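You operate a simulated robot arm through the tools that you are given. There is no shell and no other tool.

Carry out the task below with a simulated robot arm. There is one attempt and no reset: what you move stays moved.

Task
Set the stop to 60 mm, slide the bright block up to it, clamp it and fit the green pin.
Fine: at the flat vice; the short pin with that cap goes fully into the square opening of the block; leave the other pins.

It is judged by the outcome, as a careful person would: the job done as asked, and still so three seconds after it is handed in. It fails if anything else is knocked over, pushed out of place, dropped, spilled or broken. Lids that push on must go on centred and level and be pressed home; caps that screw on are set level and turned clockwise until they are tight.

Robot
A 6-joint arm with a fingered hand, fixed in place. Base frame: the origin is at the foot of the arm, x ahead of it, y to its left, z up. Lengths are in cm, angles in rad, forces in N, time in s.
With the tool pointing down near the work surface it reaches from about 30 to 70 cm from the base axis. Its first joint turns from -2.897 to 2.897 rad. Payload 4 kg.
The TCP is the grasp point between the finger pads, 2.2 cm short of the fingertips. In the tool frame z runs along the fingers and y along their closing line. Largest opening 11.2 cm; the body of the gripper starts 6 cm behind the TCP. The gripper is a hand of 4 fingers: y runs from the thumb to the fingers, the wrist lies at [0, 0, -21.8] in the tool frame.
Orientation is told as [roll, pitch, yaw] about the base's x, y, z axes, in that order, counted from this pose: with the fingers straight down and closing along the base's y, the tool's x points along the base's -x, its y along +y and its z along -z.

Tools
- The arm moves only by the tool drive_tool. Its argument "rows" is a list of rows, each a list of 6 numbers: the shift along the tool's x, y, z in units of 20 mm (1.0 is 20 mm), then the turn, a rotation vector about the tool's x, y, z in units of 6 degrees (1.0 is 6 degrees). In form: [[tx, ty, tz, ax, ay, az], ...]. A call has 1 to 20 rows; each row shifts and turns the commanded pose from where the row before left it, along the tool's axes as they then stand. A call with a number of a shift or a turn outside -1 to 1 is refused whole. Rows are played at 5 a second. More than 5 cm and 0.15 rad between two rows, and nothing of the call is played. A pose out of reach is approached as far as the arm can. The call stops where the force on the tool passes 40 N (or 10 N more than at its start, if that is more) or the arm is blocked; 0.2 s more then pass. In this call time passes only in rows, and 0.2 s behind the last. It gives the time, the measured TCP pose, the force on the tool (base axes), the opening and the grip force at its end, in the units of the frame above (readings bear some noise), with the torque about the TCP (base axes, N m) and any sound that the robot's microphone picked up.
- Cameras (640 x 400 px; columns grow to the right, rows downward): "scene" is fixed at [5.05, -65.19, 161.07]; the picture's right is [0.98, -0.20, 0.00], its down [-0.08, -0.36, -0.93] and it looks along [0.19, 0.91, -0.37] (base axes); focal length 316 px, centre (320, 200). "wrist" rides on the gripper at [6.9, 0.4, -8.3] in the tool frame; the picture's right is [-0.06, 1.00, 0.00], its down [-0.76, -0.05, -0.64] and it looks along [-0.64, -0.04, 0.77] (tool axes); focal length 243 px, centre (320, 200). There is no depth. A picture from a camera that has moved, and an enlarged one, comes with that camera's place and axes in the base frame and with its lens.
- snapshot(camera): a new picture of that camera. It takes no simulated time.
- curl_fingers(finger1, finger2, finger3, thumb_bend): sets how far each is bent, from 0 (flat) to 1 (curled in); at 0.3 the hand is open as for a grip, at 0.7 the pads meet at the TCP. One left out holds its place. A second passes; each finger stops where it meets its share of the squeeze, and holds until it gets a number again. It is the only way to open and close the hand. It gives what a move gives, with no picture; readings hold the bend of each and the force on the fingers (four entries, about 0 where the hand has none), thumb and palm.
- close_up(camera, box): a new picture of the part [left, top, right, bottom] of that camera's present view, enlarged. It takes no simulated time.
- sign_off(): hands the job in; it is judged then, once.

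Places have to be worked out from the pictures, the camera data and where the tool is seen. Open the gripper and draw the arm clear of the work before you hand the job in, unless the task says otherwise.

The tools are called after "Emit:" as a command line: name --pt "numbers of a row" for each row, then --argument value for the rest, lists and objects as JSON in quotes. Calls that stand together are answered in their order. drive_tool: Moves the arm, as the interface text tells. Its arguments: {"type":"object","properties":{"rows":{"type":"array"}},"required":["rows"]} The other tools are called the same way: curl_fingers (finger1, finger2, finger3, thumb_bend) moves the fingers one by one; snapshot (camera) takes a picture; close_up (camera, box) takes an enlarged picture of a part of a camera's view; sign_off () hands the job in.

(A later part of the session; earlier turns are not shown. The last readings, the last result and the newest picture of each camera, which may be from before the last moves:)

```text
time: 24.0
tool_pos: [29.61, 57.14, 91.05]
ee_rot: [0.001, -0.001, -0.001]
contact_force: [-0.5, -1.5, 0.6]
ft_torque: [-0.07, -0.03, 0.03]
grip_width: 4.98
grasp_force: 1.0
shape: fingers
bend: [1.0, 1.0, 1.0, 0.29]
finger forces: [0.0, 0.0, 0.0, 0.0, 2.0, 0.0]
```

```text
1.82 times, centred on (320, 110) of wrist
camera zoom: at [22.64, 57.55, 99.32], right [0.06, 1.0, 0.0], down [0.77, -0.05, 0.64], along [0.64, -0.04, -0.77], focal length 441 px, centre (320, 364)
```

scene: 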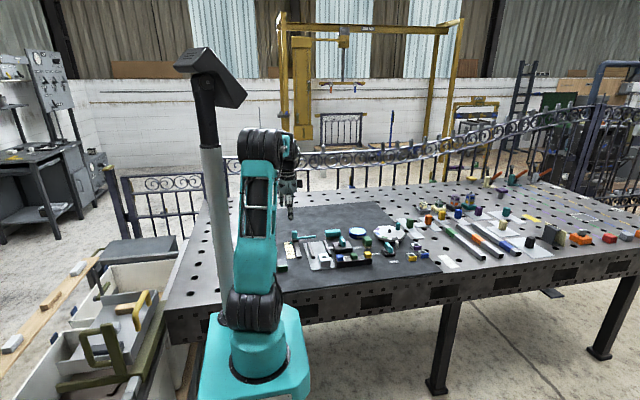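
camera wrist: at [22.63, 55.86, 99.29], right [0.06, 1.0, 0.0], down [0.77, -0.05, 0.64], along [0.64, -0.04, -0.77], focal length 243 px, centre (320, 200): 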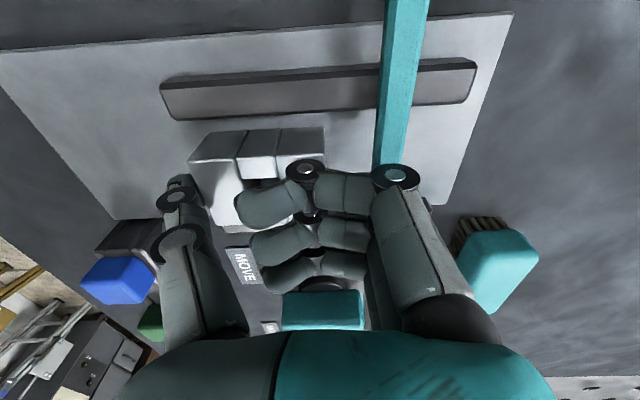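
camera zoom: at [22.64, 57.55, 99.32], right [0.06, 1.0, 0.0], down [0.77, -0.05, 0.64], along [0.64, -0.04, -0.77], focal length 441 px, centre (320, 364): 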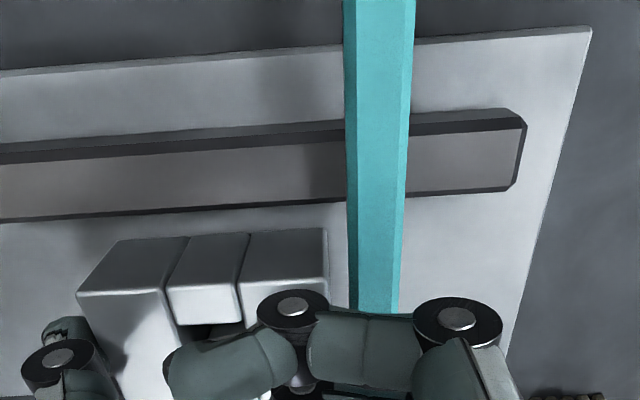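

A gap of roughly 0.5 cm is left. I'll advance 0.36 cm in small rows and look again.

Emit:
drive_tool --pt "0 0.06 0 0 0 0" --pt "0 0.06 0 0 0 0" --pt "0 0.06 0 0 0 0"

Emit:
close_up --camera "wrist" --box '[260, 100, 400, 200]'

Emit:
close_up --camera "scene" --box '[290, 225, 350, 265]'

```text
time: 24.8
tool_pos: [29.52, 57.44, 91.07]
ee_rot: [0.0, 0.002, 0.001]
contact_force: [0.9, -2.2, 1.2]
ft_torque: [-0.06, 0.02, 0.03]
grip_width: 4.99
grasp_force: 0.8
shape: fingers
bend: [1.0, 1.0, 1.0, 0.29]
finger forces: [0.0, 0.1, 0.0, 0.0, 2.0, 0.0]
```

```text
4.00 times, centred on (330, 150) of wrist
camera zoom: at [22.65, 57.91, 99.29], right [0.06, 1.0, 0.0], down [0.77, -0.05, 0.64], along [0.64, -0.04, -0.77], focal length 970 px, centre (280, 400)
```

zoom: 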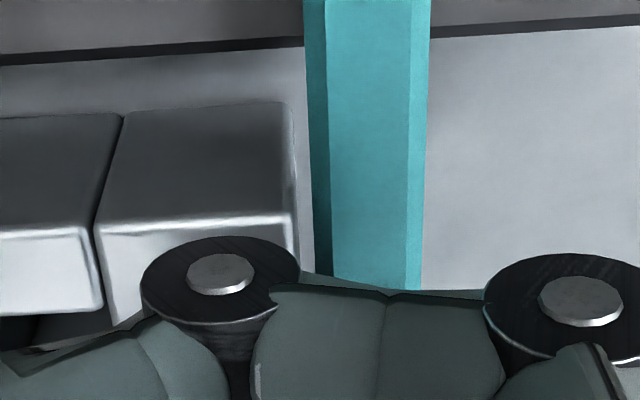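

```text
10.00 times, centred on (320, 245) of scene
camera zoom: at [5.05, -65.19, 161.07], right [0.98, -0.2, 0.0], down [-0.08, -0.36, -0.93], along [0.19, 0.91, -0.37], focal length 3160 px, centre (320, -250)
```

zoom: 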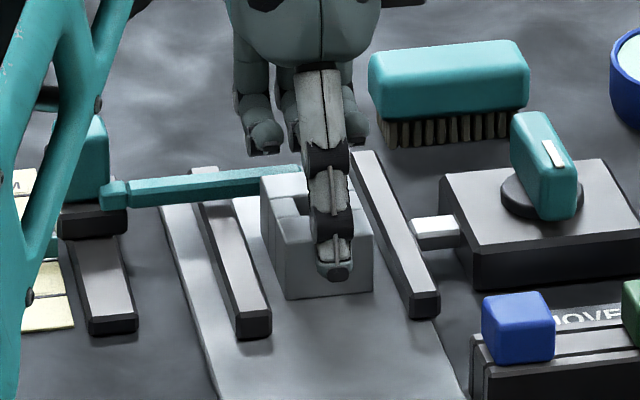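

A gap of about 0.18 cm remains, so I'll creep on by 0.12 cm and check.

Emit:
drive_tool --pt "0 0.03 0 0 0 0" --pt "0 0.03 0 0 0 0"

Emit:
close_up --camera "wrist" --box '[280, 100, 370, 180]'

Emit:
close_up --camera "wrist" --box '[260, 0, 400, 100]'

```text
time: 25.4
tool_pos: [29.59, 57.63, 90.95]
ee_rot: [0.001, 0.001, 0.002]
contact_force: [-0.7, -1.2, 1.0]
ft_torque: [-0.07, 0.0, 0.02]
grip_width: 4.99
grasp_force: 1.0
shape: fingers
bend: [1.0, 1.0, 1.0, 0.29]
finger forces: [0.0, 0.1, 0.0, 0.0, 1.9, 0.1]
```

```text
5.00 times, centred on (325, 140) of wrist
camera zoom: at [22.7, 58.01, 99.29], right [0.06, 1.0, 0.0], down [0.77, -0.05, 0.64], along [0.64, -0.04, -0.77], focal length 1213 px, centre (295, 500)
```

zoom: 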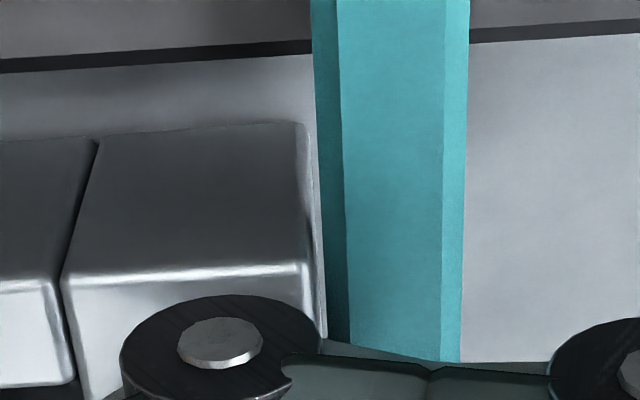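

```text
4.00 times, centred on (330, 50) of wrist
camera zoom: at [22.7, 58.01, 99.29], right [0.06, 1.0, 0.0], down [0.77, -0.05, 0.64], along [0.64, -0.04, -0.77], focal length 970 px, centre (280, 800)
```

zoom: 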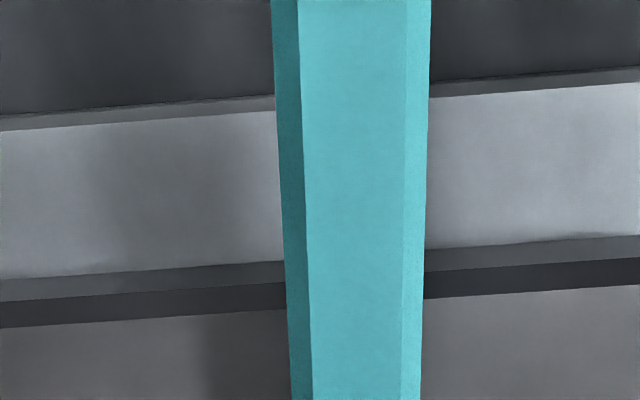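

Almost touching. I'll creep another 0.06 cm and watch the thumb force and the pointer.

Emit:
drive_tool --pt "0 0.03 0 0 0 0"

Emit:
close_up --camera "wrist" --box '[280, 100, 370, 180]'

Emit:
close_up --camera "scene" --box '[300, 230, 340, 260]'

```text
time: 25.8
tool_pos: [29.7, 57.73, 91.02]
ee_rot: [0.0, 0.001, 0.001]
contact_force: [0.7, -1.4, 1.6]
ft_torque: [-0.1, -0.01, 0.01]
grip_width: 4.99
grasp_force: 1.3
shape: fingers
bend: [1.0, 1.0, 1.0, 0.29]
finger forces: [0.1, 0.0, 0.0, 0.1, 2.5, 0.0]
```

```text
5.00 times, centred on (325, 140) of wrist
camera zoom: at [22.68, 58.06, 99.27], right [0.06, 1.0, 0.0], down [0.77, -0.05, 0.64], along [0.64, -0.04, -0.77], focal length 1213 px, centre (295, 500)
```

zoom: 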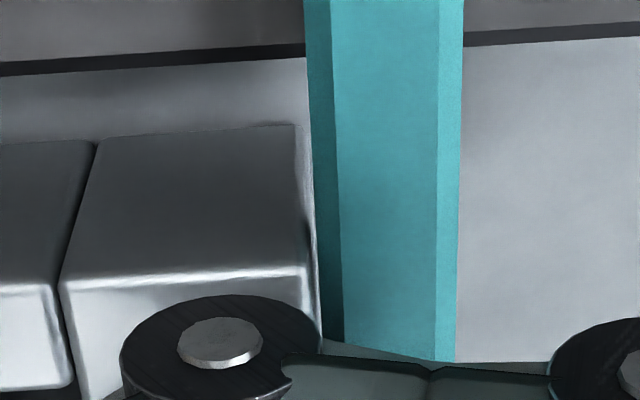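

```text
13.33 times, centred on (320, 245) of scene
camera zoom: at [5.05, -65.19, 161.07], right [0.98, -0.2, 0.0], down [-0.08, -0.36, -0.93], along [0.19, 0.91, -0.37], focal length 4213 px, centre (320, -400)
```

zoom: 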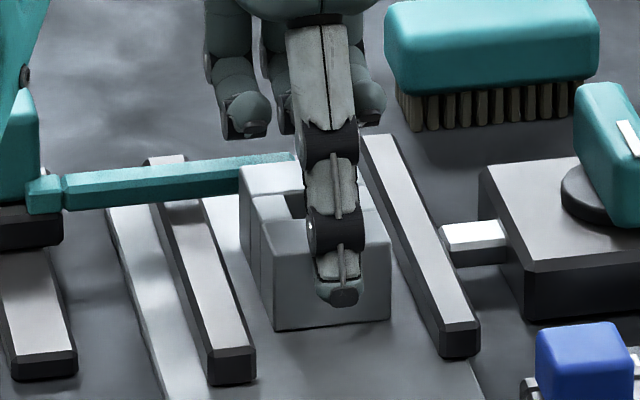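

Contact looks imminent or made, with the thumb force at 2.5 N. One more tiny step to confirm.

Emit:
drive_tool --pt "0 0.025 0 0 0 0"

Emit:
close_up --camera "wrist" --box '[280, 100, 370, 180]'

```text
time: 26.2
tool_pos: [29.47, 57.82, 90.95]
ee_rot: [-0.002, 0.002, 0.0]
contact_force: [-0.7, -2.9, 0.8]
ft_torque: [-0.08, 0.02, 0.01]
grip_width: 5.03
grasp_force: 0.7
shape: fingers
bend: [1.0, 1.0, 1.0, 0.29]
finger forces: [0.0, 0.0, 0.1, 0.0, 2.5, 0.1]
```

```text
5.00 times, centred on (325, 140) of wrist
camera zoom: at [22.67, 58.11, 99.27], right [0.06, 1.0, 0.0], down [0.77, -0.05, 0.64], along [0.64, -0.04, -0.77], focal length 1213 px, centre (295, 500)
```

zoom: 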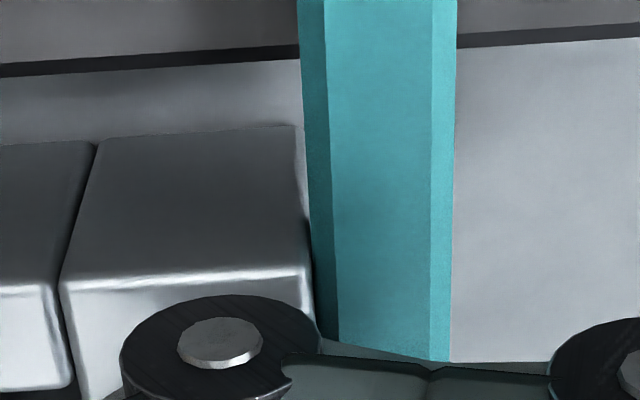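

Edges coincide now. One more 0.04 cm nudge to make sure the block is firmly against the bar.

Emit:
drive_tool --pt "0 0.025 0 0 0 0"

Emit:
close_up --camera "wrist" --box '[280, 100, 370, 180]'

```text
time: 26.6
tool_pos: [29.55, 57.76, 91.05]
ee_rot: [0.0, 0.002, 0.002]
contact_force: [0.3, -2.1, 1.5]
ft_torque: [-0.11, -0.01, 0.04]
grip_width: 5.02
grasp_force: 1.4
shape: fingers
bend: [1.0, 1.0, 1.0, 0.29]
finger forces: [0.0, 0.0, 0.0, 0.1, 2.7, 0.0]
```

```text
5.00 times, centred on (325, 140) of wrist
camera zoom: at [22.65, 58.14, 99.26], right [0.06, 1.0, 0.0], down [0.77, -0.05, 0.64], along [0.64, -0.04, -0.77], focal length 1213 px, centre (295, 500)
```

zoom: 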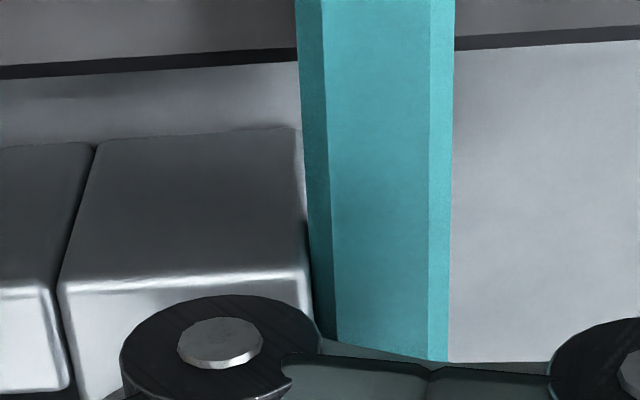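

Block and bar both stayed put on that last step, so they are in contact. I'll back the thumb off, raise the hand and inspect.

Emit:
drive_tool --pt "0 -0.2 0 0 0 0" --pt "0 -0.5 0 0 0 0" --pt "0 0 -0.7 0 0 0" --pt "0 0 -0.9 0 0 0" --pt "0 0 -0.9 0 0 0" --pt "0 0 -0.9 0 0 0" --pt "0.8 0.2 -0.9 0 0 0" --pt "0.8 0.2 0 0 0 0" --pt "0.8 0.2 0 0 0 0" --pt "0.8 0.2 0 0 0 0"

Emit:
snapshot --camera "wrist"

Emit:
close_up --camera "scene" --box '[280, 220, 360, 275]'

```text
time: 28.8
tool_pos: [23.05, 58.01, 99.57]
ee_rot: [0.003, 0.001, 0.0]
contact_force: [0.2, -0.2, -0.1]
ft_torque: [-0.02, 0.01, 0.03]
grip_width: 4.9
grasp_force: 0.0
shape: fingers
bend: [1.0, 1.0, 1.0, 0.3]
finger forces: [0.0, 0.1, 0.0, 0.0, 0.1, 0.0]
```

```text
taken
camera wrist: at [16.27, 58.43, 107.81], right [0.06, 1.0, 0.0], down [0.77, -0.05, 0.64], along [0.64, -0.04, -0.77], focal length 243 px, centre (320, 200)
```

wrist: 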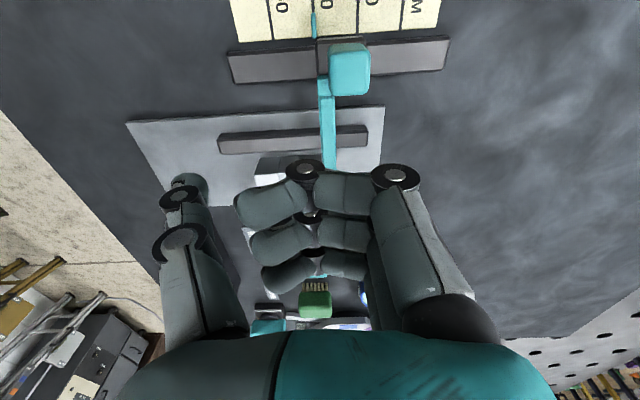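

```text
7.27 times, centred on (320, 248) of scene
camera zoom: at [5.05, -65.19, 161.07], right [0.98, -0.2, 0.0], down [-0.08, -0.36, -0.93], along [0.19, 0.91, -0.37], focal length 2298 px, centre (320, -146)
```

zoom: 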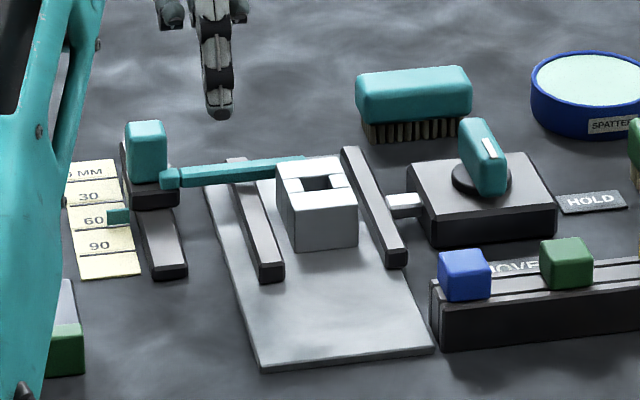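

The block is against the bar. I'll check the pointer reading and the contact from above.

Emit:
close_up --camera "wrist" --box '[270, 0, 370, 80]'

Emit:
close_up --camera "wrist" --box '[240, 100, 400, 220]'

```text
5.00 times, centred on (320, 40) of wrist
camera zoom: at [16.27, 58.43, 107.81], right [0.06, 1.0, 0.0], down [0.77, -0.05, 0.64], along [0.64, -0.04, -0.77], focal length 1213 px, centre (320, 1000)
```

zoom: 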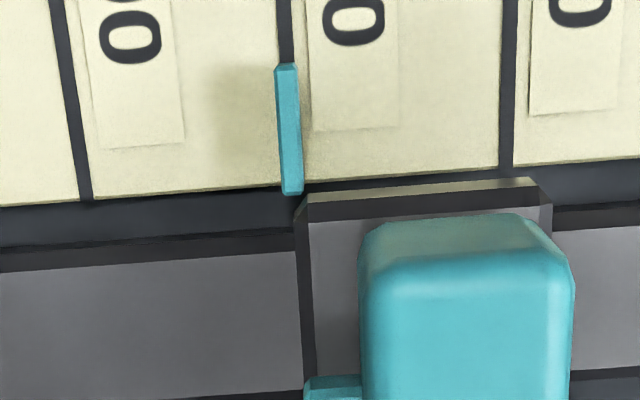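

```text
3.33 times, centred on (320, 160) of wrist
camera zoom: at [16.27, 58.43, 107.81], right [0.06, 1.0, 0.0], down [0.77, -0.05, 0.64], along [0.64, -0.04, -0.77], focal length 809 px, centre (320, 333)
```

zoom: 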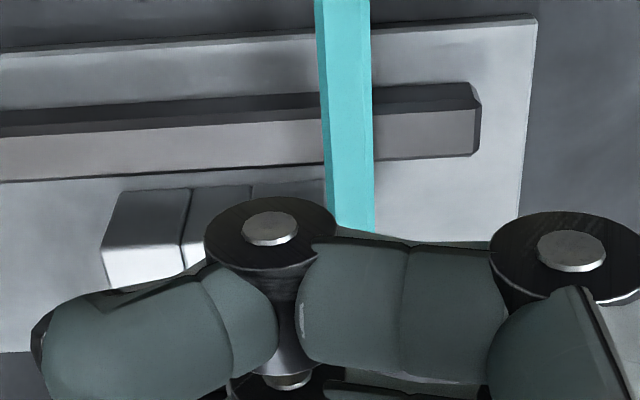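

The pointer is still on 60. Next is the clamp lever, estimated near (39, 54). I'll open the hand and move above it to look.

Emit:
curl_fingers --finger1 0.3 --finger2 0.3 --finger3 0.3 --thumb_bend 0.3

Emit:
drive_tool --pt "-0.9 -0.4 -0.4 0 0 0" --pt "-0.9 -0.4 -0.4 0 0 0" --pt "-0.9 -0.4 -0.4 0 0 0" --pt "-0.9 -0.4 -0.4 0 0 0" --pt "-0.9 -0.4 0 0 0 0" --pt "-0.9 -0.2 0 0 0 0" --pt "-0.9 0 0 0 0 0"

Emit:
snapshot --camera "wrist"

Emit:
close_up --camera "scene" --box '[310, 215, 400, 275]'

```text
time: 29.8
tool_pos: [23.16, 58.03, 99.52]
ee_rot: [0.0, 0.001, 0.0]
contact_force: [0.1, -0.1, 0.8]
ft_torque: [-0.04, -0.02, 0.02]
grip_width: 11.33
grasp_force: 0.1
shape: fingers
bend: [0.3, 0.3, 0.3, 0.3]
finger forces: [0.1, 0.0, 0.1, 0.0, 0.0, 0.1]
```

```text
time: 31.4
tool_pos: [35.65, 53.44, 102.9]
ee_rot: [0.0, 0.001, 0.001]
contact_force: [-0.2, -0.1, -0.2]
ft_torque: [0.03, -0.02, 0.02]
grip_width: 11.34
grasp_force: 0.1
shape: fingers
bend: [0.3, 0.3, 0.3, 0.3]
finger forces: [0.0, 0.0, 0.0, 0.0, 0.0, 0.0]
```

```text
taken
camera wrist: at [28.8, 53.91, 111.19], right [0.06, 1.0, 0.0], down [0.77, -0.05, 0.64], along [0.64, -0.04, -0.77], focal length 243 px, centre (320, 200)
```

wrist: 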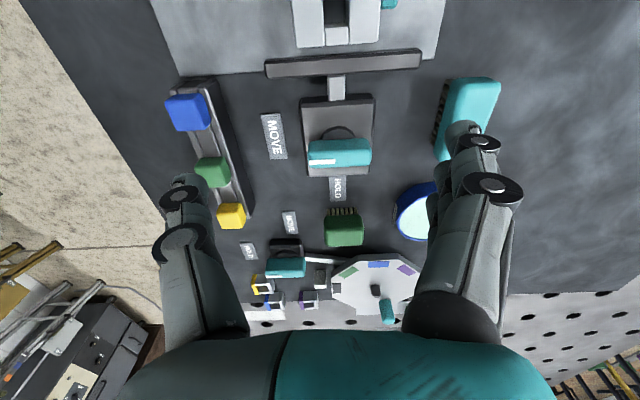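

```text
6.67 times, centred on (355, 245) of scene
camera zoom: at [5.05, -65.19, 161.07], right [0.98, -0.2, 0.0], down [-0.08, -0.36, -0.93], along [0.19, 0.91, -0.37], focal length 2106 px, centre (87, -100)
```

zoom: 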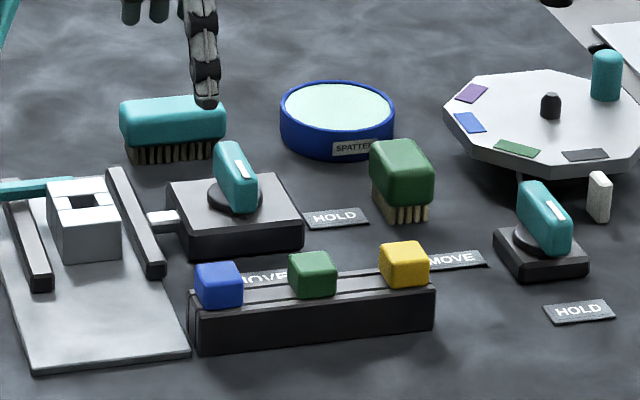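

Zooming in on the clamp lever and on the rack.

Emit:
close_up --camera "wrist" --box '[250, 60, 410, 200]'

Emit:
close_up --camera "wrist" --box '[150, 70, 290, 240]'

Emit:
close_up --camera "scene" --box '[330, 225, 370, 255]'

```text
2.86 times, centred on (330, 130) of wrist
camera zoom: at [28.8, 53.91, 111.19], right [0.06, 1.0, 0.0], down [0.77, -0.05, 0.64], along [0.64, -0.04, -0.77], focal length 693 px, centre (291, 400)
```

zoom: 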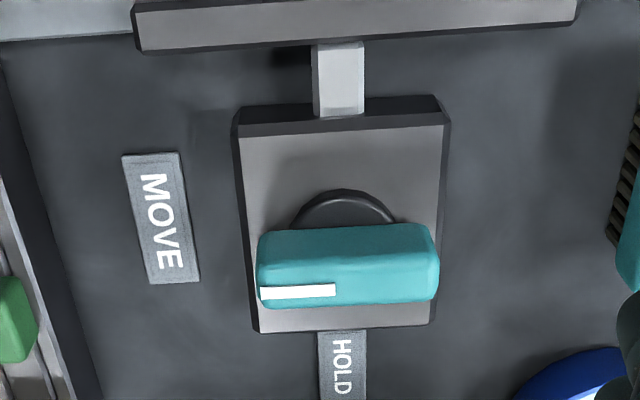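

```text
2.35 times, centred on (220, 155) of wrist
camera zoom: at [28.8, 53.91, 111.19], right [0.06, 1.0, 0.0], down [0.77, -0.05, 0.64], along [0.64, -0.04, -0.77], focal length 571 px, centre (555, 306)
```

zoom: 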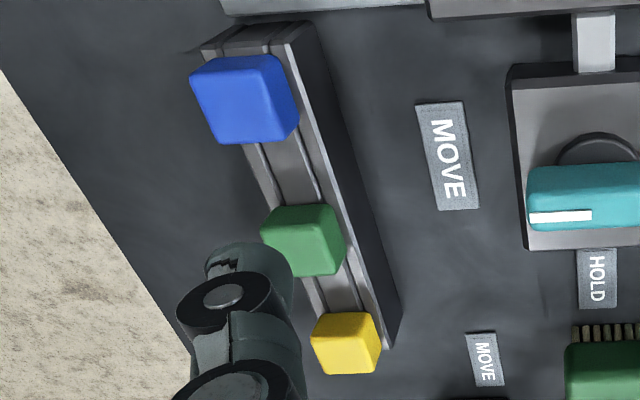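

```text
13.33 times, centred on (350, 240) of scene
camera zoom: at [5.05, -65.19, 161.07], right [0.98, -0.2, 0.0], down [-0.08, -0.36, -0.93], along [0.19, 0.91, -0.37], focal length 4213 px, centre (-80, -333)
```

zoom: 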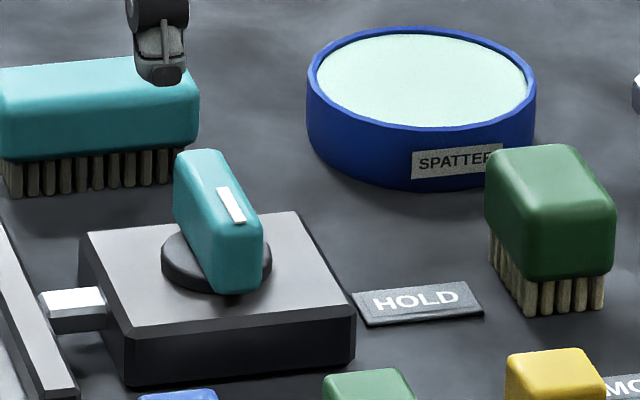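

The handle lies along y with its centre (pivot) near (39.8, 55.0), its top at z≈92.4 and its mark pointing to MOVE (-y). HOLD is on the +x side, so it needs a 90° counter-clockwise turn seen from above. I'll first yaw the tool -90° at this height so the fingers close across the handle.

Emit:
drive_tool --pt "0 0 0 0 0 1" --pt "0 0 0 0 0 1" --pt "0 0 0 0 0 1" --pt "0 0 0 0 0 1" --pt "0 0 0 0 0 1" --pt "0 0 0 0 0 1" --pt "0 0 0 0 0 1" --pt "0 0 0 0 0 1" --pt "0 0 0 0 0 1" --pt "0 0 0 0 0 1" --pt "0 0 0 0 0 1" --pt "0 0 0 0 0 1" --pt "0 0 0 0 0 1" --pt "0 0 0 0 0 1" --pt "0 0 0 0 0 1"

Emit:
snapshot --camera "wrist"

```text
time: 34.6
tool_pos: [35.73, 53.62, 102.63]
ee_rot: [-0.002, 0.001, -1.572]
contact_force: [-0.3, 0.3, 0.4]
ft_torque: [0.0, 0.03, 0.0]
grip_width: 11.32
grasp_force: 0.1
shape: fingers
bend: [0.3, 0.3, 0.3, 0.3]
finger forces: [0.0, 0.0, 0.0, 0.0, 0.0, 0.0]
```

```text
taken
camera wrist: at [36.23, 60.46, 111.04], right [1.0, -0.07, 0.0], down [-0.05, -0.77, 0.64], along [-0.04, -0.64, -0.77], focal length 243 px, centre (320, 200)
```

wrist: 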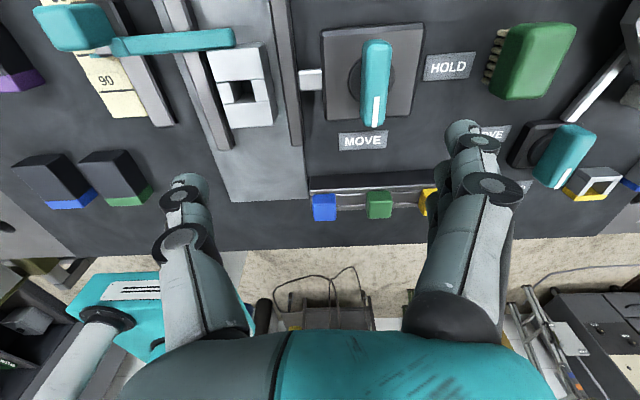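

The yaw worked. Now I'll centre over the lever pivot and lower to z≈97.

Emit:
drive_tool --pt "0.35 0.7 0 0 0 0" --pt "0.35 0.7 0 0 0 0" --pt "0 0.63 0.5 0 0 0" --pt "0 0 0.8 0 0 0" --pt "0 0 0.8 0 0 0" --pt "0 0 0.7 0 0 0"

Emit:
snapshot --camera "wrist"

Emit:
close_up --camera "wrist" --box '[240, 60, 400, 180]'

```text
time: 36.0
tool_pos: [39.79, 55.01, 97.26]
ee_rot: [0.0, 0.003, -1.57]
contact_force: [0.3, -0.5, 0.5]
ft_torque: [-0.01, 0.0, -0.01]
grip_width: 11.35
grasp_force: 0.0
shape: fingers
bend: [0.3, 0.3, 0.3, 0.3]
finger forces: [0.0, 0.0, 0.1, 0.0, 0.0, 0.0]
```

```text
taken
camera wrist: at [40.32, 61.85, 105.54], right [1.0, -0.06, 0.0], down [-0.05, -0.77, 0.64], along [-0.04, -0.64, -0.77], focal length 243 px, centre (320, 200)
```

wrist: 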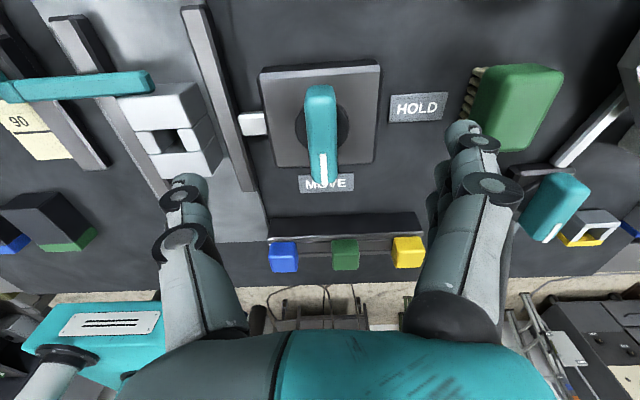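

```text
3.33 times, centred on (320, 120) of wrist
camera zoom: at [40.32, 61.85, 105.54], right [1.0, -0.06, 0.0], down [-0.05, -0.77, 0.64], along [-0.04, -0.64, -0.77], focal length 809 px, centre (320, 467)
```

zoom: 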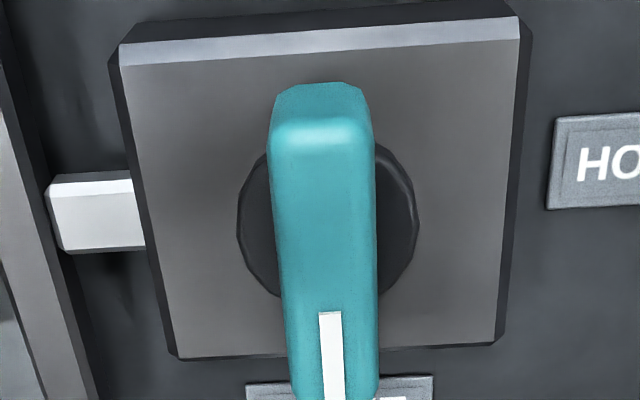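

The handle centre is at x≈40.05, y≈55.0. I'll shift +0.25 cm in x and lower so the fingertips stay just above the clamp base.

Emit:
drive_tool --pt "0 0.13 0.5 0 0 0" --pt "0 0 0.6 0 0 0" --pt "0 0 0.6 0 0 0" --pt "0 0 0.4 0 0 0"

Emit:
curl_fingers --finger1 0.5 --finger2 0.5 --finger3 0.5 --thumb_bend 0.5

Emit:
snapshot --camera "wrist"

Emit:
close_up --camera "scene" --box '[320, 215, 380, 260]'

```text
time: 37.0
tool_pos: [40.01, 54.94, 93.05]
ee_rot: [0.001, 0.001, -1.569]
contact_force: [0.1, 0.1, 0.8]
ft_torque: [-0.03, -0.05, 0.0]
grip_width: 11.36
grasp_force: 0.0
shape: fingers
bend: [0.3, 0.3, 0.3, 0.3]
finger forces: [0.0, 0.1, 0.1, 0.0, 0.1, 0.0]
```

```text
time: 38.0
tool_pos: [40.07, 55.0, 92.98]
ee_rot: [0.0, 0.0, -1.571]
contact_force: [0.4, 0.0, -0.1]
ft_torque: [0.01, -0.04, -0.01]
grip_width: 5.84
grasp_force: 0.1
shape: fingers
bend: [0.5, 0.5, 0.5, 0.5]
finger forces: [0.1, 0.0, 0.0, 0.1, 0.0, 0.0]
```

```text
taken
camera wrist: at [40.54, 61.81, 101.29], right [1.0, -0.06, 0.0], down [-0.05, -0.77, 0.64], along [-0.04, -0.64, -0.77], focal length 243 px, centre (320, 200)
```

wrist: 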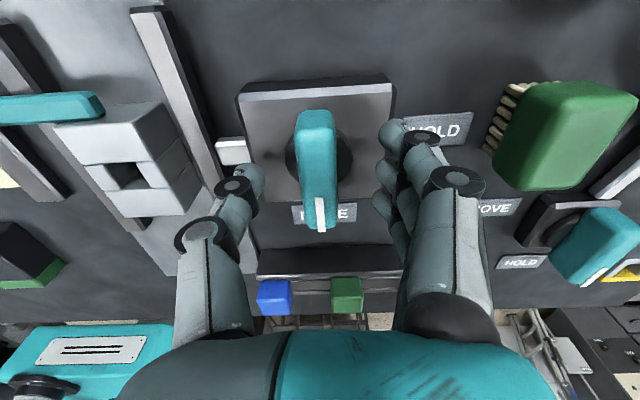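

```text
8.89 times, centred on (350, 238) of scene
camera zoom: at [5.05, -65.19, 161.07], right [0.98, -0.2, 0.0], down [-0.08, -0.36, -0.93], along [0.19, 0.91, -0.37], focal length 2808 px, centre (53, -133)
```

zoom: 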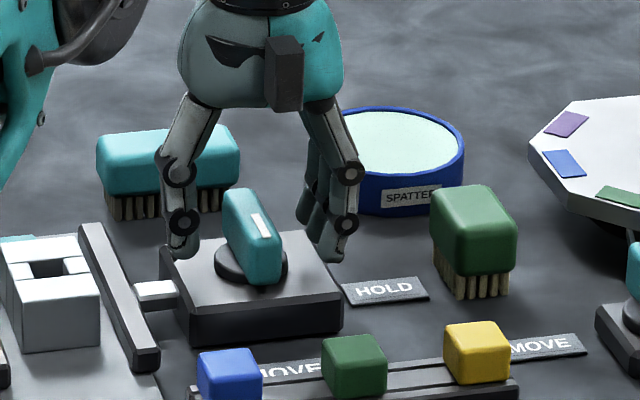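

The handle is well centred between thumb and fingers. Closing the grip on it.

Emit:
curl_fingers --finger1 0.7 --finger2 0.7 --finger3 0.7 --thumb_bend 0.7

Emit:
snapshot --camera "wrist"

Emit:
close_up --camera "scene" --box '[320, 215, 380, 260]'

```text
time: 39.0
tool_pos: [40.06, 54.95, 93.02]
ee_rot: [-0.002, -0.001, -1.571]
contact_force: [4.0, 1.4, -3.1]
ft_torque: [0.02, -0.09, 0.02]
grip_width: 1.98
grasp_force: 7.4
shape: fingers
bend: [0.66, 0.66, 0.66, 0.67]
finger forces: [3.0, 3.1, 2.9, 0.1, 5.8, 0.0]
```

```text
taken
camera wrist: at [40.56, 61.8, 101.28], right [1.0, -0.06, 0.0], down [-0.05, -0.77, 0.64], along [-0.04, -0.64, -0.77], focal length 243 px, centre (320, 200)
```

wrist: 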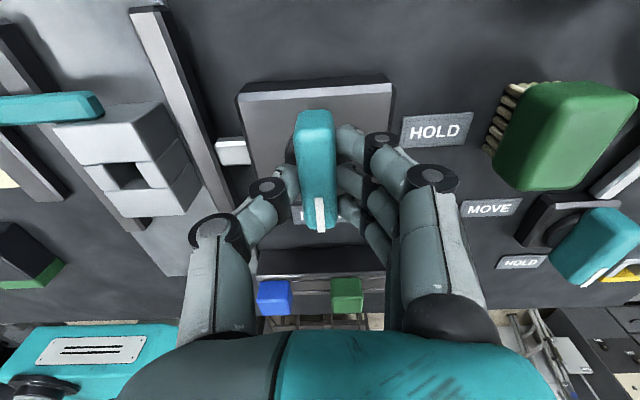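

```text
8.89 times, centred on (350, 238) of scene
camera zoom: at [5.05, -65.19, 161.07], right [0.98, -0.2, 0.0], down [-0.08, -0.36, -0.93], along [0.19, 0.91, -0.37], focal length 2808 px, centre (53, -133)
```

zoom: 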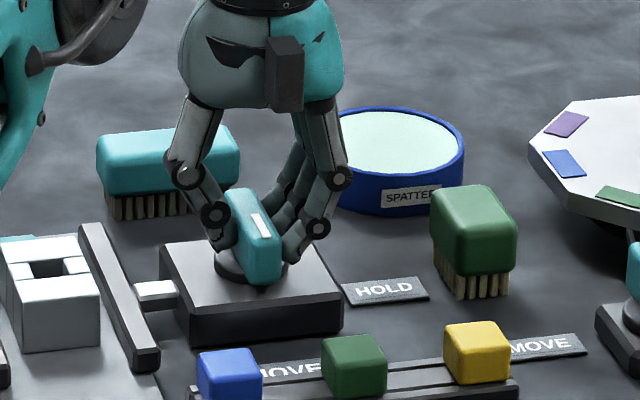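

The grip is firm (7 N, width 2 cm). I'll turn the lever counter-clockwise by 30° first and check the readings.

Emit:
drive_tool --pt "0 0 0 0 0 -0.5" --pt "0 0 0 0 0 -0.75" --pt "0 0 0 0 0 -0.75" --pt "0 0 0 0 0 -0.75" --pt "0 0 0 0 0 -0.75" --pt "0 0 0 0 0 -0.75" --pt "0 0 0 0 0 -0.75"

Emit:
snapshot --camera "wrist"

Emit:
close_up --camera "scene" --box '[310, 215, 370, 260]'

```text
time: 40.6
tool_pos: [40.06, 55.04, 92.9]
ee_rot: [-0.001, 0.003, -1.046]
contact_force: [5.0, 0.0, -1.3]
ft_torque: [0.01, -0.11, -0.03]
grip_width: 2.07
grasp_force: 7.1
shape: fingers
bend: [0.65, 0.66, 0.66, 0.67]
finger forces: [3.5, 3.4, 3.0, 0.0, 5.7, 0.0]
```

```text
taken
camera wrist: at [37.03, 61.14, 101.27], right [0.9, 0.45, 0.0], down [0.34, -0.69, 0.64], along [0.29, -0.57, -0.77], focal length 243 px, centre (320, 200)
```

wrist: 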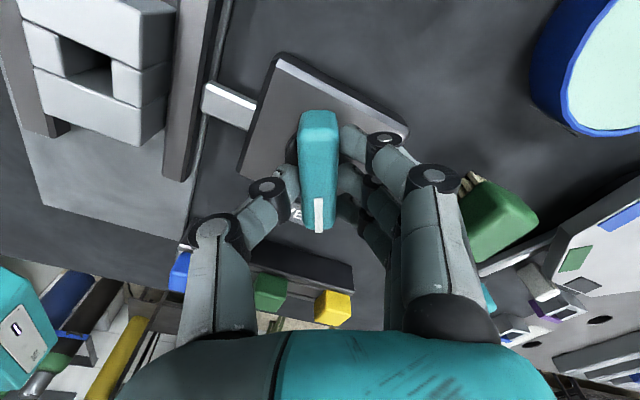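

```text
8.89 times, centred on (340, 238) of scene
camera zoom: at [5.05, -65.19, 161.07], right [0.98, -0.2, 0.0], down [-0.08, -0.36, -0.93], along [0.19, 0.91, -0.37], focal length 2808 px, centre (142, -133)
```

zoom: 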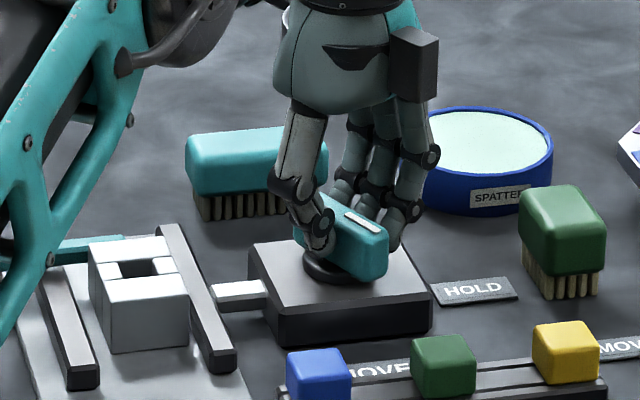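

The lever is turning smoothly and the jaw is advancing. I'll continue another 30°.

Emit:
drive_tool --pt "0 0 0 0 0 -0.75" --pt "0 0 0 0 0 -0.75" --pt "0 0 0 0 0 -0.75" --pt "0 0 0 0 0 -0.75" --pt "0 0 0 0 0 -0.75" --pt "0 0 0 0 0 -0.75" --pt "0 0 0 0 0 -0.5"

Emit:
snapshot --camera "wrist"

Emit:
close_up --camera "scene" --box '[300, 215, 360, 260]'

```text
time: 42.2
tool_pos: [40.14, 55.07, 92.97]
ee_rot: [0.0, 0.003, -0.52]
contact_force: [1.3, 4.8, -1.3]
ft_torque: [0.09, -0.07, -0.07]
grip_width: 2.09
grasp_force: 7.8
shape: fingers
bend: [0.65, 0.65, 0.66, 0.67]
finger forces: [4.2, 3.5, 2.8, 0.0, 5.2, 0.0]
```

```text
taken
camera wrist: at [34.35, 58.77, 101.27], right [0.55, 0.83, 0.0], down [0.64, -0.42, 0.64], along [0.53, -0.35, -0.77], focal length 243 px, centre (320, 200)
```

wrist: 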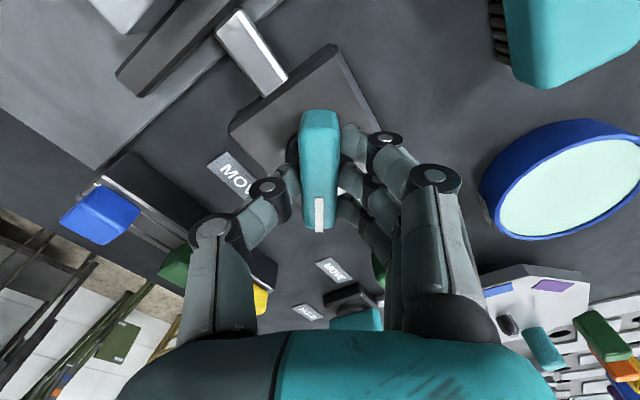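

```text
8.89 times, centred on (330, 238) of scene
camera zoom: at [5.05, -65.19, 161.07], right [0.98, -0.2, 0.0], down [-0.08, -0.36, -0.93], along [0.19, 0.91, -0.37], focal length 2808 px, centre (231, -133)
```

zoom: 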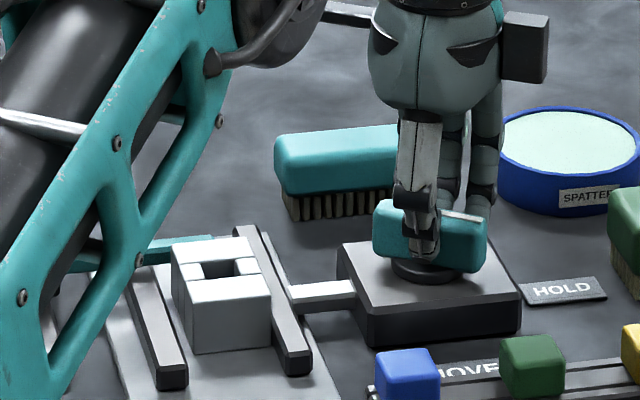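

The jaw has reached the block. I'll turn the remaining 30° or so slowly.

Emit:
drive_tool --pt "0 0 0 0 0 -0.5" --pt "0 0 0 0 0 -0.5" --pt "0 0 0 0 0 -0.5" --pt "0 0 0 0 0 -0.5" --pt "0 0 0 0 0 -0.5" --pt "0 0 0 0 0 -0.5" --pt "0 0 0 0 0 -0.5" --pt "0 0 0 0 0 -0.5" --pt "0 0 0 0 0 -0.5" --pt "0 0 0 0 0 -0.5"

Emit:
snapshot --camera "wrist"

Emit:
close_up --camera "scene" --box '[300, 215, 360, 260]'

```text
time: 44.4
tool_pos: [39.92, 54.99, 92.99]
ee_rot: [0.0, 0.003, 0.0]
contact_force: [-0.3, 7.0, -0.9]
ft_torque: [0.15, 0.02, -0.02]
grip_width: 2.0
grasp_force: 7.5
shape: fingers
bend: [0.65, 0.65, 0.66, 0.67]
finger forces: [4.1, 3.5, 3.3, 0.1, 4.9, 0.0]
```

```text
taken
camera wrist: at [33.17, 55.37, 101.27], right [0.06, 1.0, 0.0], down [0.77, -0.05, 0.64], along [0.64, -0.04, -0.77], focal length 243 px, centre (320, 200)
```

wrist: 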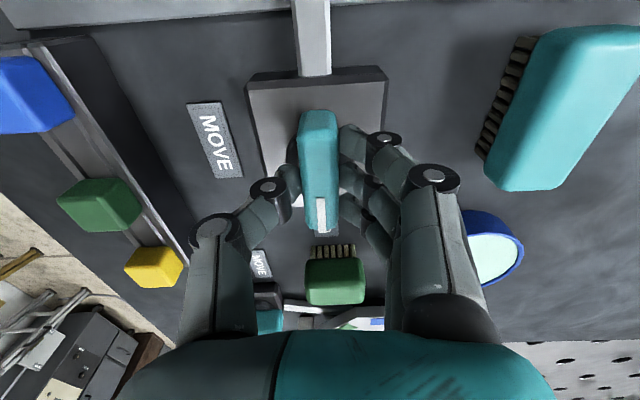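

```text
8.89 times, centred on (330, 238) of scene
camera zoom: at [5.05, -65.19, 161.07], right [0.98, -0.2, 0.0], down [-0.08, -0.36, -0.93], along [0.19, 0.91, -0.37], focal length 2808 px, centre (231, -133)
```

zoom: 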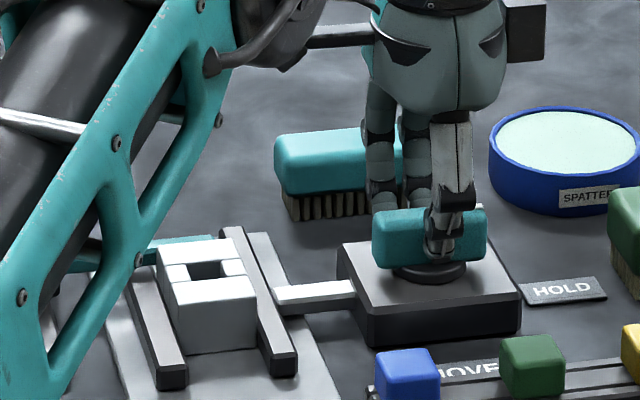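

The lever is at HOLD and the block is pinched between both jaws. I'll nudge a few degrees further to feel whether it's at its end stop.

Emit:
drive_tool --pt "0 0 0 0 0 -0.3" --pt "0 0 0 0 0 -0.3"

Emit:
close_up --camera "wrist" --box '[220, 50, 420, 250]'

```text
time: 45.0
tool_pos: [40.03, 55.04, 92.98]
ee_rot: [0.003, 0.002, 0.066]
contact_force: [2.9, 7.7, -1.0]
ft_torque: [0.2, -0.03, -0.12]
grip_width: 2.07
grasp_force: 8.3
shape: fingers
bend: [0.65, 0.65, 0.66, 0.67]
finger forces: [5.0, 4.2, 3.0, 0.1, 4.2, 0.1]
```

```text
2.00 times, centred on (320, 150) of wrist
camera zoom: at [33.14, 54.92, 101.27], right [0.0, 1.0, 0.0], down [0.77, 0.0, 0.64], along [0.64, 0.0, -0.77], focal length 485 px, centre (320, 300)
```

zoom: 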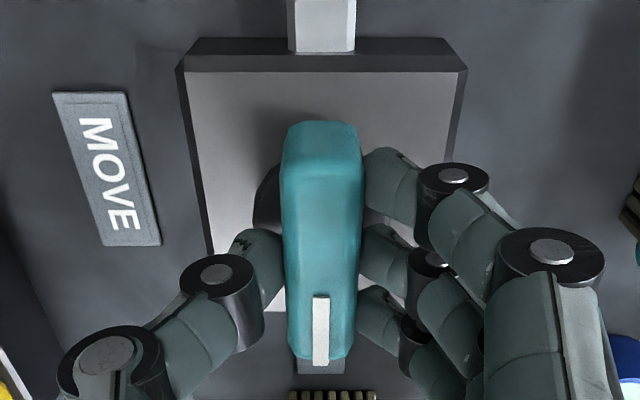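

The handle is exactly along x and the torque is building, so it's at its end stop. Releasing the lever and lifting clear.

Emit:
curl_fingers --finger1 0.45 --finger2 0.45 --finger3 0.45 --thumb_bend 0.45

Emit:
drive_tool --pt "0 0 -0.5 0 0 0" --pt "0 0 -0.9 0 0 0" --pt "0 0 -0.9 0 0 0" --pt "0 0 -0.9 0 0 0.3" --pt "0 0 -0.9 0 0 0.3" --pt "0 0 -0.9 0 0 0"

Emit:
snapshot --camera "wrist"

Emit:
close_up --camera "scene" --box '[290, 220, 370, 270]'

```text
time: 46.0
tool_pos: [39.96, 54.97, 93.09]
ee_rot: [-0.001, 0.002, 0.063]
contact_force: [0.0, 0.8, -0.4]
ft_torque: [0.0, 0.02, -0.02]
grip_width: 7.1
grasp_force: 0.1
shape: fingers
bend: [0.45, 0.45, 0.45, 0.45]
finger forces: [0.0, 0.1, 0.1, 0.0, 0.1, 0.1]
```

```text
time: 47.4
tool_pos: [39.97, 54.8, 102.91]
ee_rot: [-0.002, 0.0, 0.001]
contact_force: [0.3, 0.1, 0.9]
ft_torque: [0.01, -0.03, -0.01]
grip_width: 7.08
grasp_force: 0.0
shape: fingers
bend: [0.45, 0.45, 0.45, 0.45]
finger forces: [0.0, 0.1, 0.1, 0.0, 0.0, 0.0]
```

```text
taken
camera wrist: at [33.16, 55.32, 111.18], right [0.06, 1.0, 0.0], down [0.77, -0.05, 0.64], along [0.64, -0.04, -0.77], focal length 243 px, centre (320, 200)
```

wrist: 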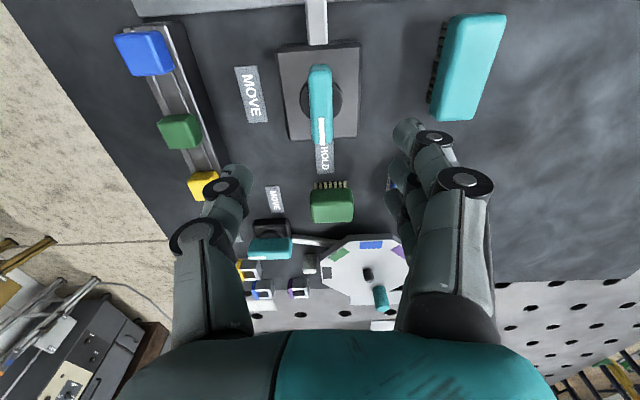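

```text
8.00 times, centred on (330, 245) of scene
camera zoom: at [5.05, -65.19, 161.07], right [0.98, -0.2, 0.0], down [-0.08, -0.36, -0.93], along [0.19, 0.91, -0.37], focal length 2528 px, centre (240, -160)
```

zoom: 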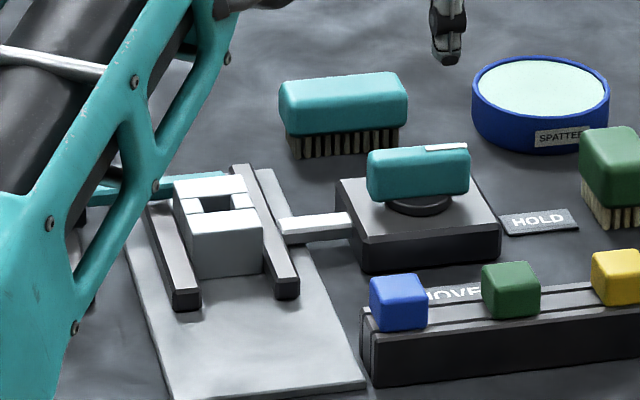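

The lever is at HOLD and the block is clamped. The green cap is estimated at about (41.4, 42.5). I'll open the hand and move above it for accurate measurement.

Emit:
drive_tool --pt "-0.09 -0.77 0 0 0 0" --pt "-0.09 -0.77 0 0 0 0" --pt "-0.09 -0.77 0 0 0 0" --pt "-0.09 -0.77 0 0 0 0" --pt "-0.09 -0.77 0 0 0 0" --pt "-0.09 -0.77 0.4 0 0 0" --pt "-0.09 -0.77 0.5 0 0 0" --pt "-0.07 -0.76 0.5 0 0 0"

Emit:
curl_fingers --finger1 0.3 --finger2 0.3 --finger3 0.3 --thumb_bend 0.3

Emit:
snapshot --camera "wrist"

Emit:
close_up --camera "wrist" --box '[250, 50, 410, 190]'

Emit:
close_up --camera "scene" --box '[330, 240, 380, 275]'

```text
time: 49.2
tool_pos: [41.51, 42.76, 100.2]
ee_rot: [0.001, 0.001, 0.0]
contact_force: [-0.1, 0.4, -0.2]
ft_torque: [0.01, 0.0, -0.02]
grip_width: 7.06
grasp_force: 0.1
shape: fingers
bend: [0.45, 0.45, 0.45, 0.45]
finger forces: [0.0, 0.0, 0.0, 0.1, 0.1, 0.0]
```

```text
time: 50.2
tool_pos: [41.53, 42.72, 100.37]
ee_rot: [0.0, 0.004, 0.001]
contact_force: [0.2, 0.3, -0.7]
ft_torque: [0.02, -0.02, 0.01]
grip_width: 11.29
grasp_force: 0.0
shape: fingers
bend: [0.3, 0.3, 0.3, 0.3]
finger forces: [0.0, 0.0, 0.1, 0.0, 0.0, 0.0]
```

```text
taken
camera wrist: at [34.61, 43.1, 108.54], right [0.06, 1.0, 0.0], down [0.77, -0.05, 0.64], along [0.64, -0.04, -0.77], focal length 243 px, centre (320, 200)
```

wrist: 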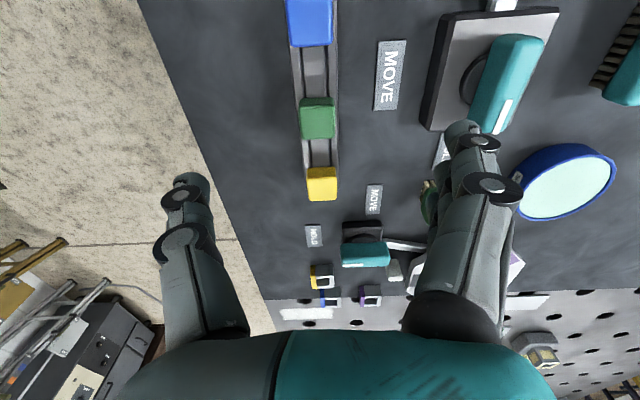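

```text
2.86 times, centred on (330, 120) of wrist
camera zoom: at [34.61, 43.1, 108.54], right [0.06, 1.0, 0.0], down [0.77, -0.05, 0.64], along [0.64, -0.04, -0.77], focal length 693 px, centre (291, 429)
```

zoom: 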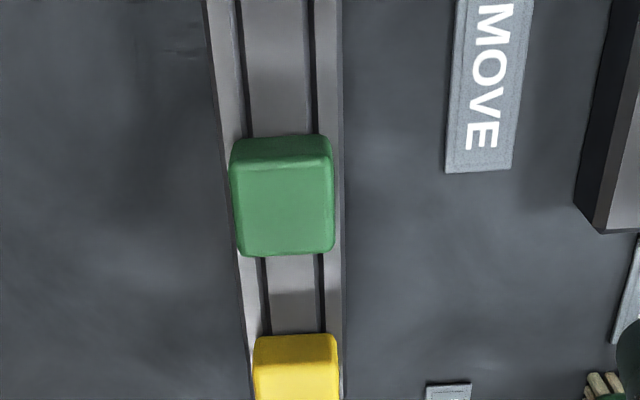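

```text
11.43 times, centred on (355, 258) of scene
camera zoom: at [5.05, -65.19, 161.07], right [0.98, -0.2, 0.0], down [-0.08, -0.36, -0.93], along [0.19, 0.91, -0.37], focal length 3611 px, centre (-80, -457)
```

zoom: 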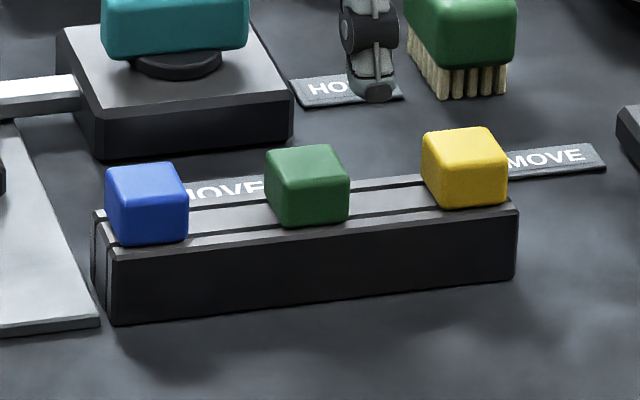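

The pins sit in a slotted rack running along x, and the green cap is about 2.4 cm wide at roughly (41.7, 42.45). I'll descend a bit for a second sightline to fix its height.

Emit:
drive_tool --pt "0 -0.13 0.8 0 0 0" --pt "0 0 0.9 0 0 0"

Emit:
snapshot --camera "wrist"

Emit:
close_up --camera "wrist" --box '[250, 50, 410, 190]'

```text
time: 50.8
tool_pos: [41.42, 42.38, 96.78]
ee_rot: [0.001, 0.0, -0.001]
contact_force: [0.1, 0.3, 0.9]
ft_torque: [-0.02, -0.03, 0.0]
grip_width: 11.25
grasp_force: 0.0
shape: fingers
bend: [0.3, 0.3, 0.3, 0.3]
finger forces: [0.1, 0.1, 0.0, 0.0, 0.0, 0.0]
```

```text
taken
camera wrist: at [34.53, 42.73, 105.16], right [0.06, 1.0, 0.0], down [0.77, -0.05, 0.64], along [0.64, -0.04, -0.77], focal length 243 px, centre (320, 200)
```

wrist: 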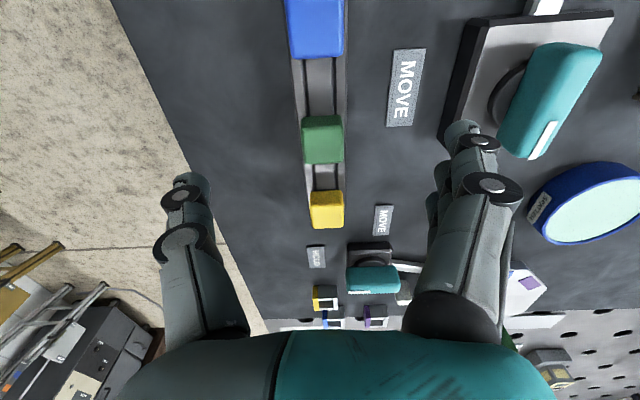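

```text
2.86 times, centred on (330, 120) of wrist
camera zoom: at [34.53, 42.73, 105.16], right [0.06, 1.0, 0.0], down [0.77, -0.05, 0.64], along [0.64, -0.04, -0.77], focal length 693 px, centre (291, 429)
```

zoom: 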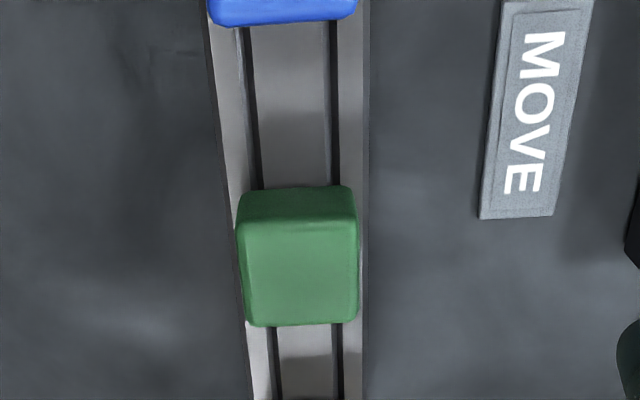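

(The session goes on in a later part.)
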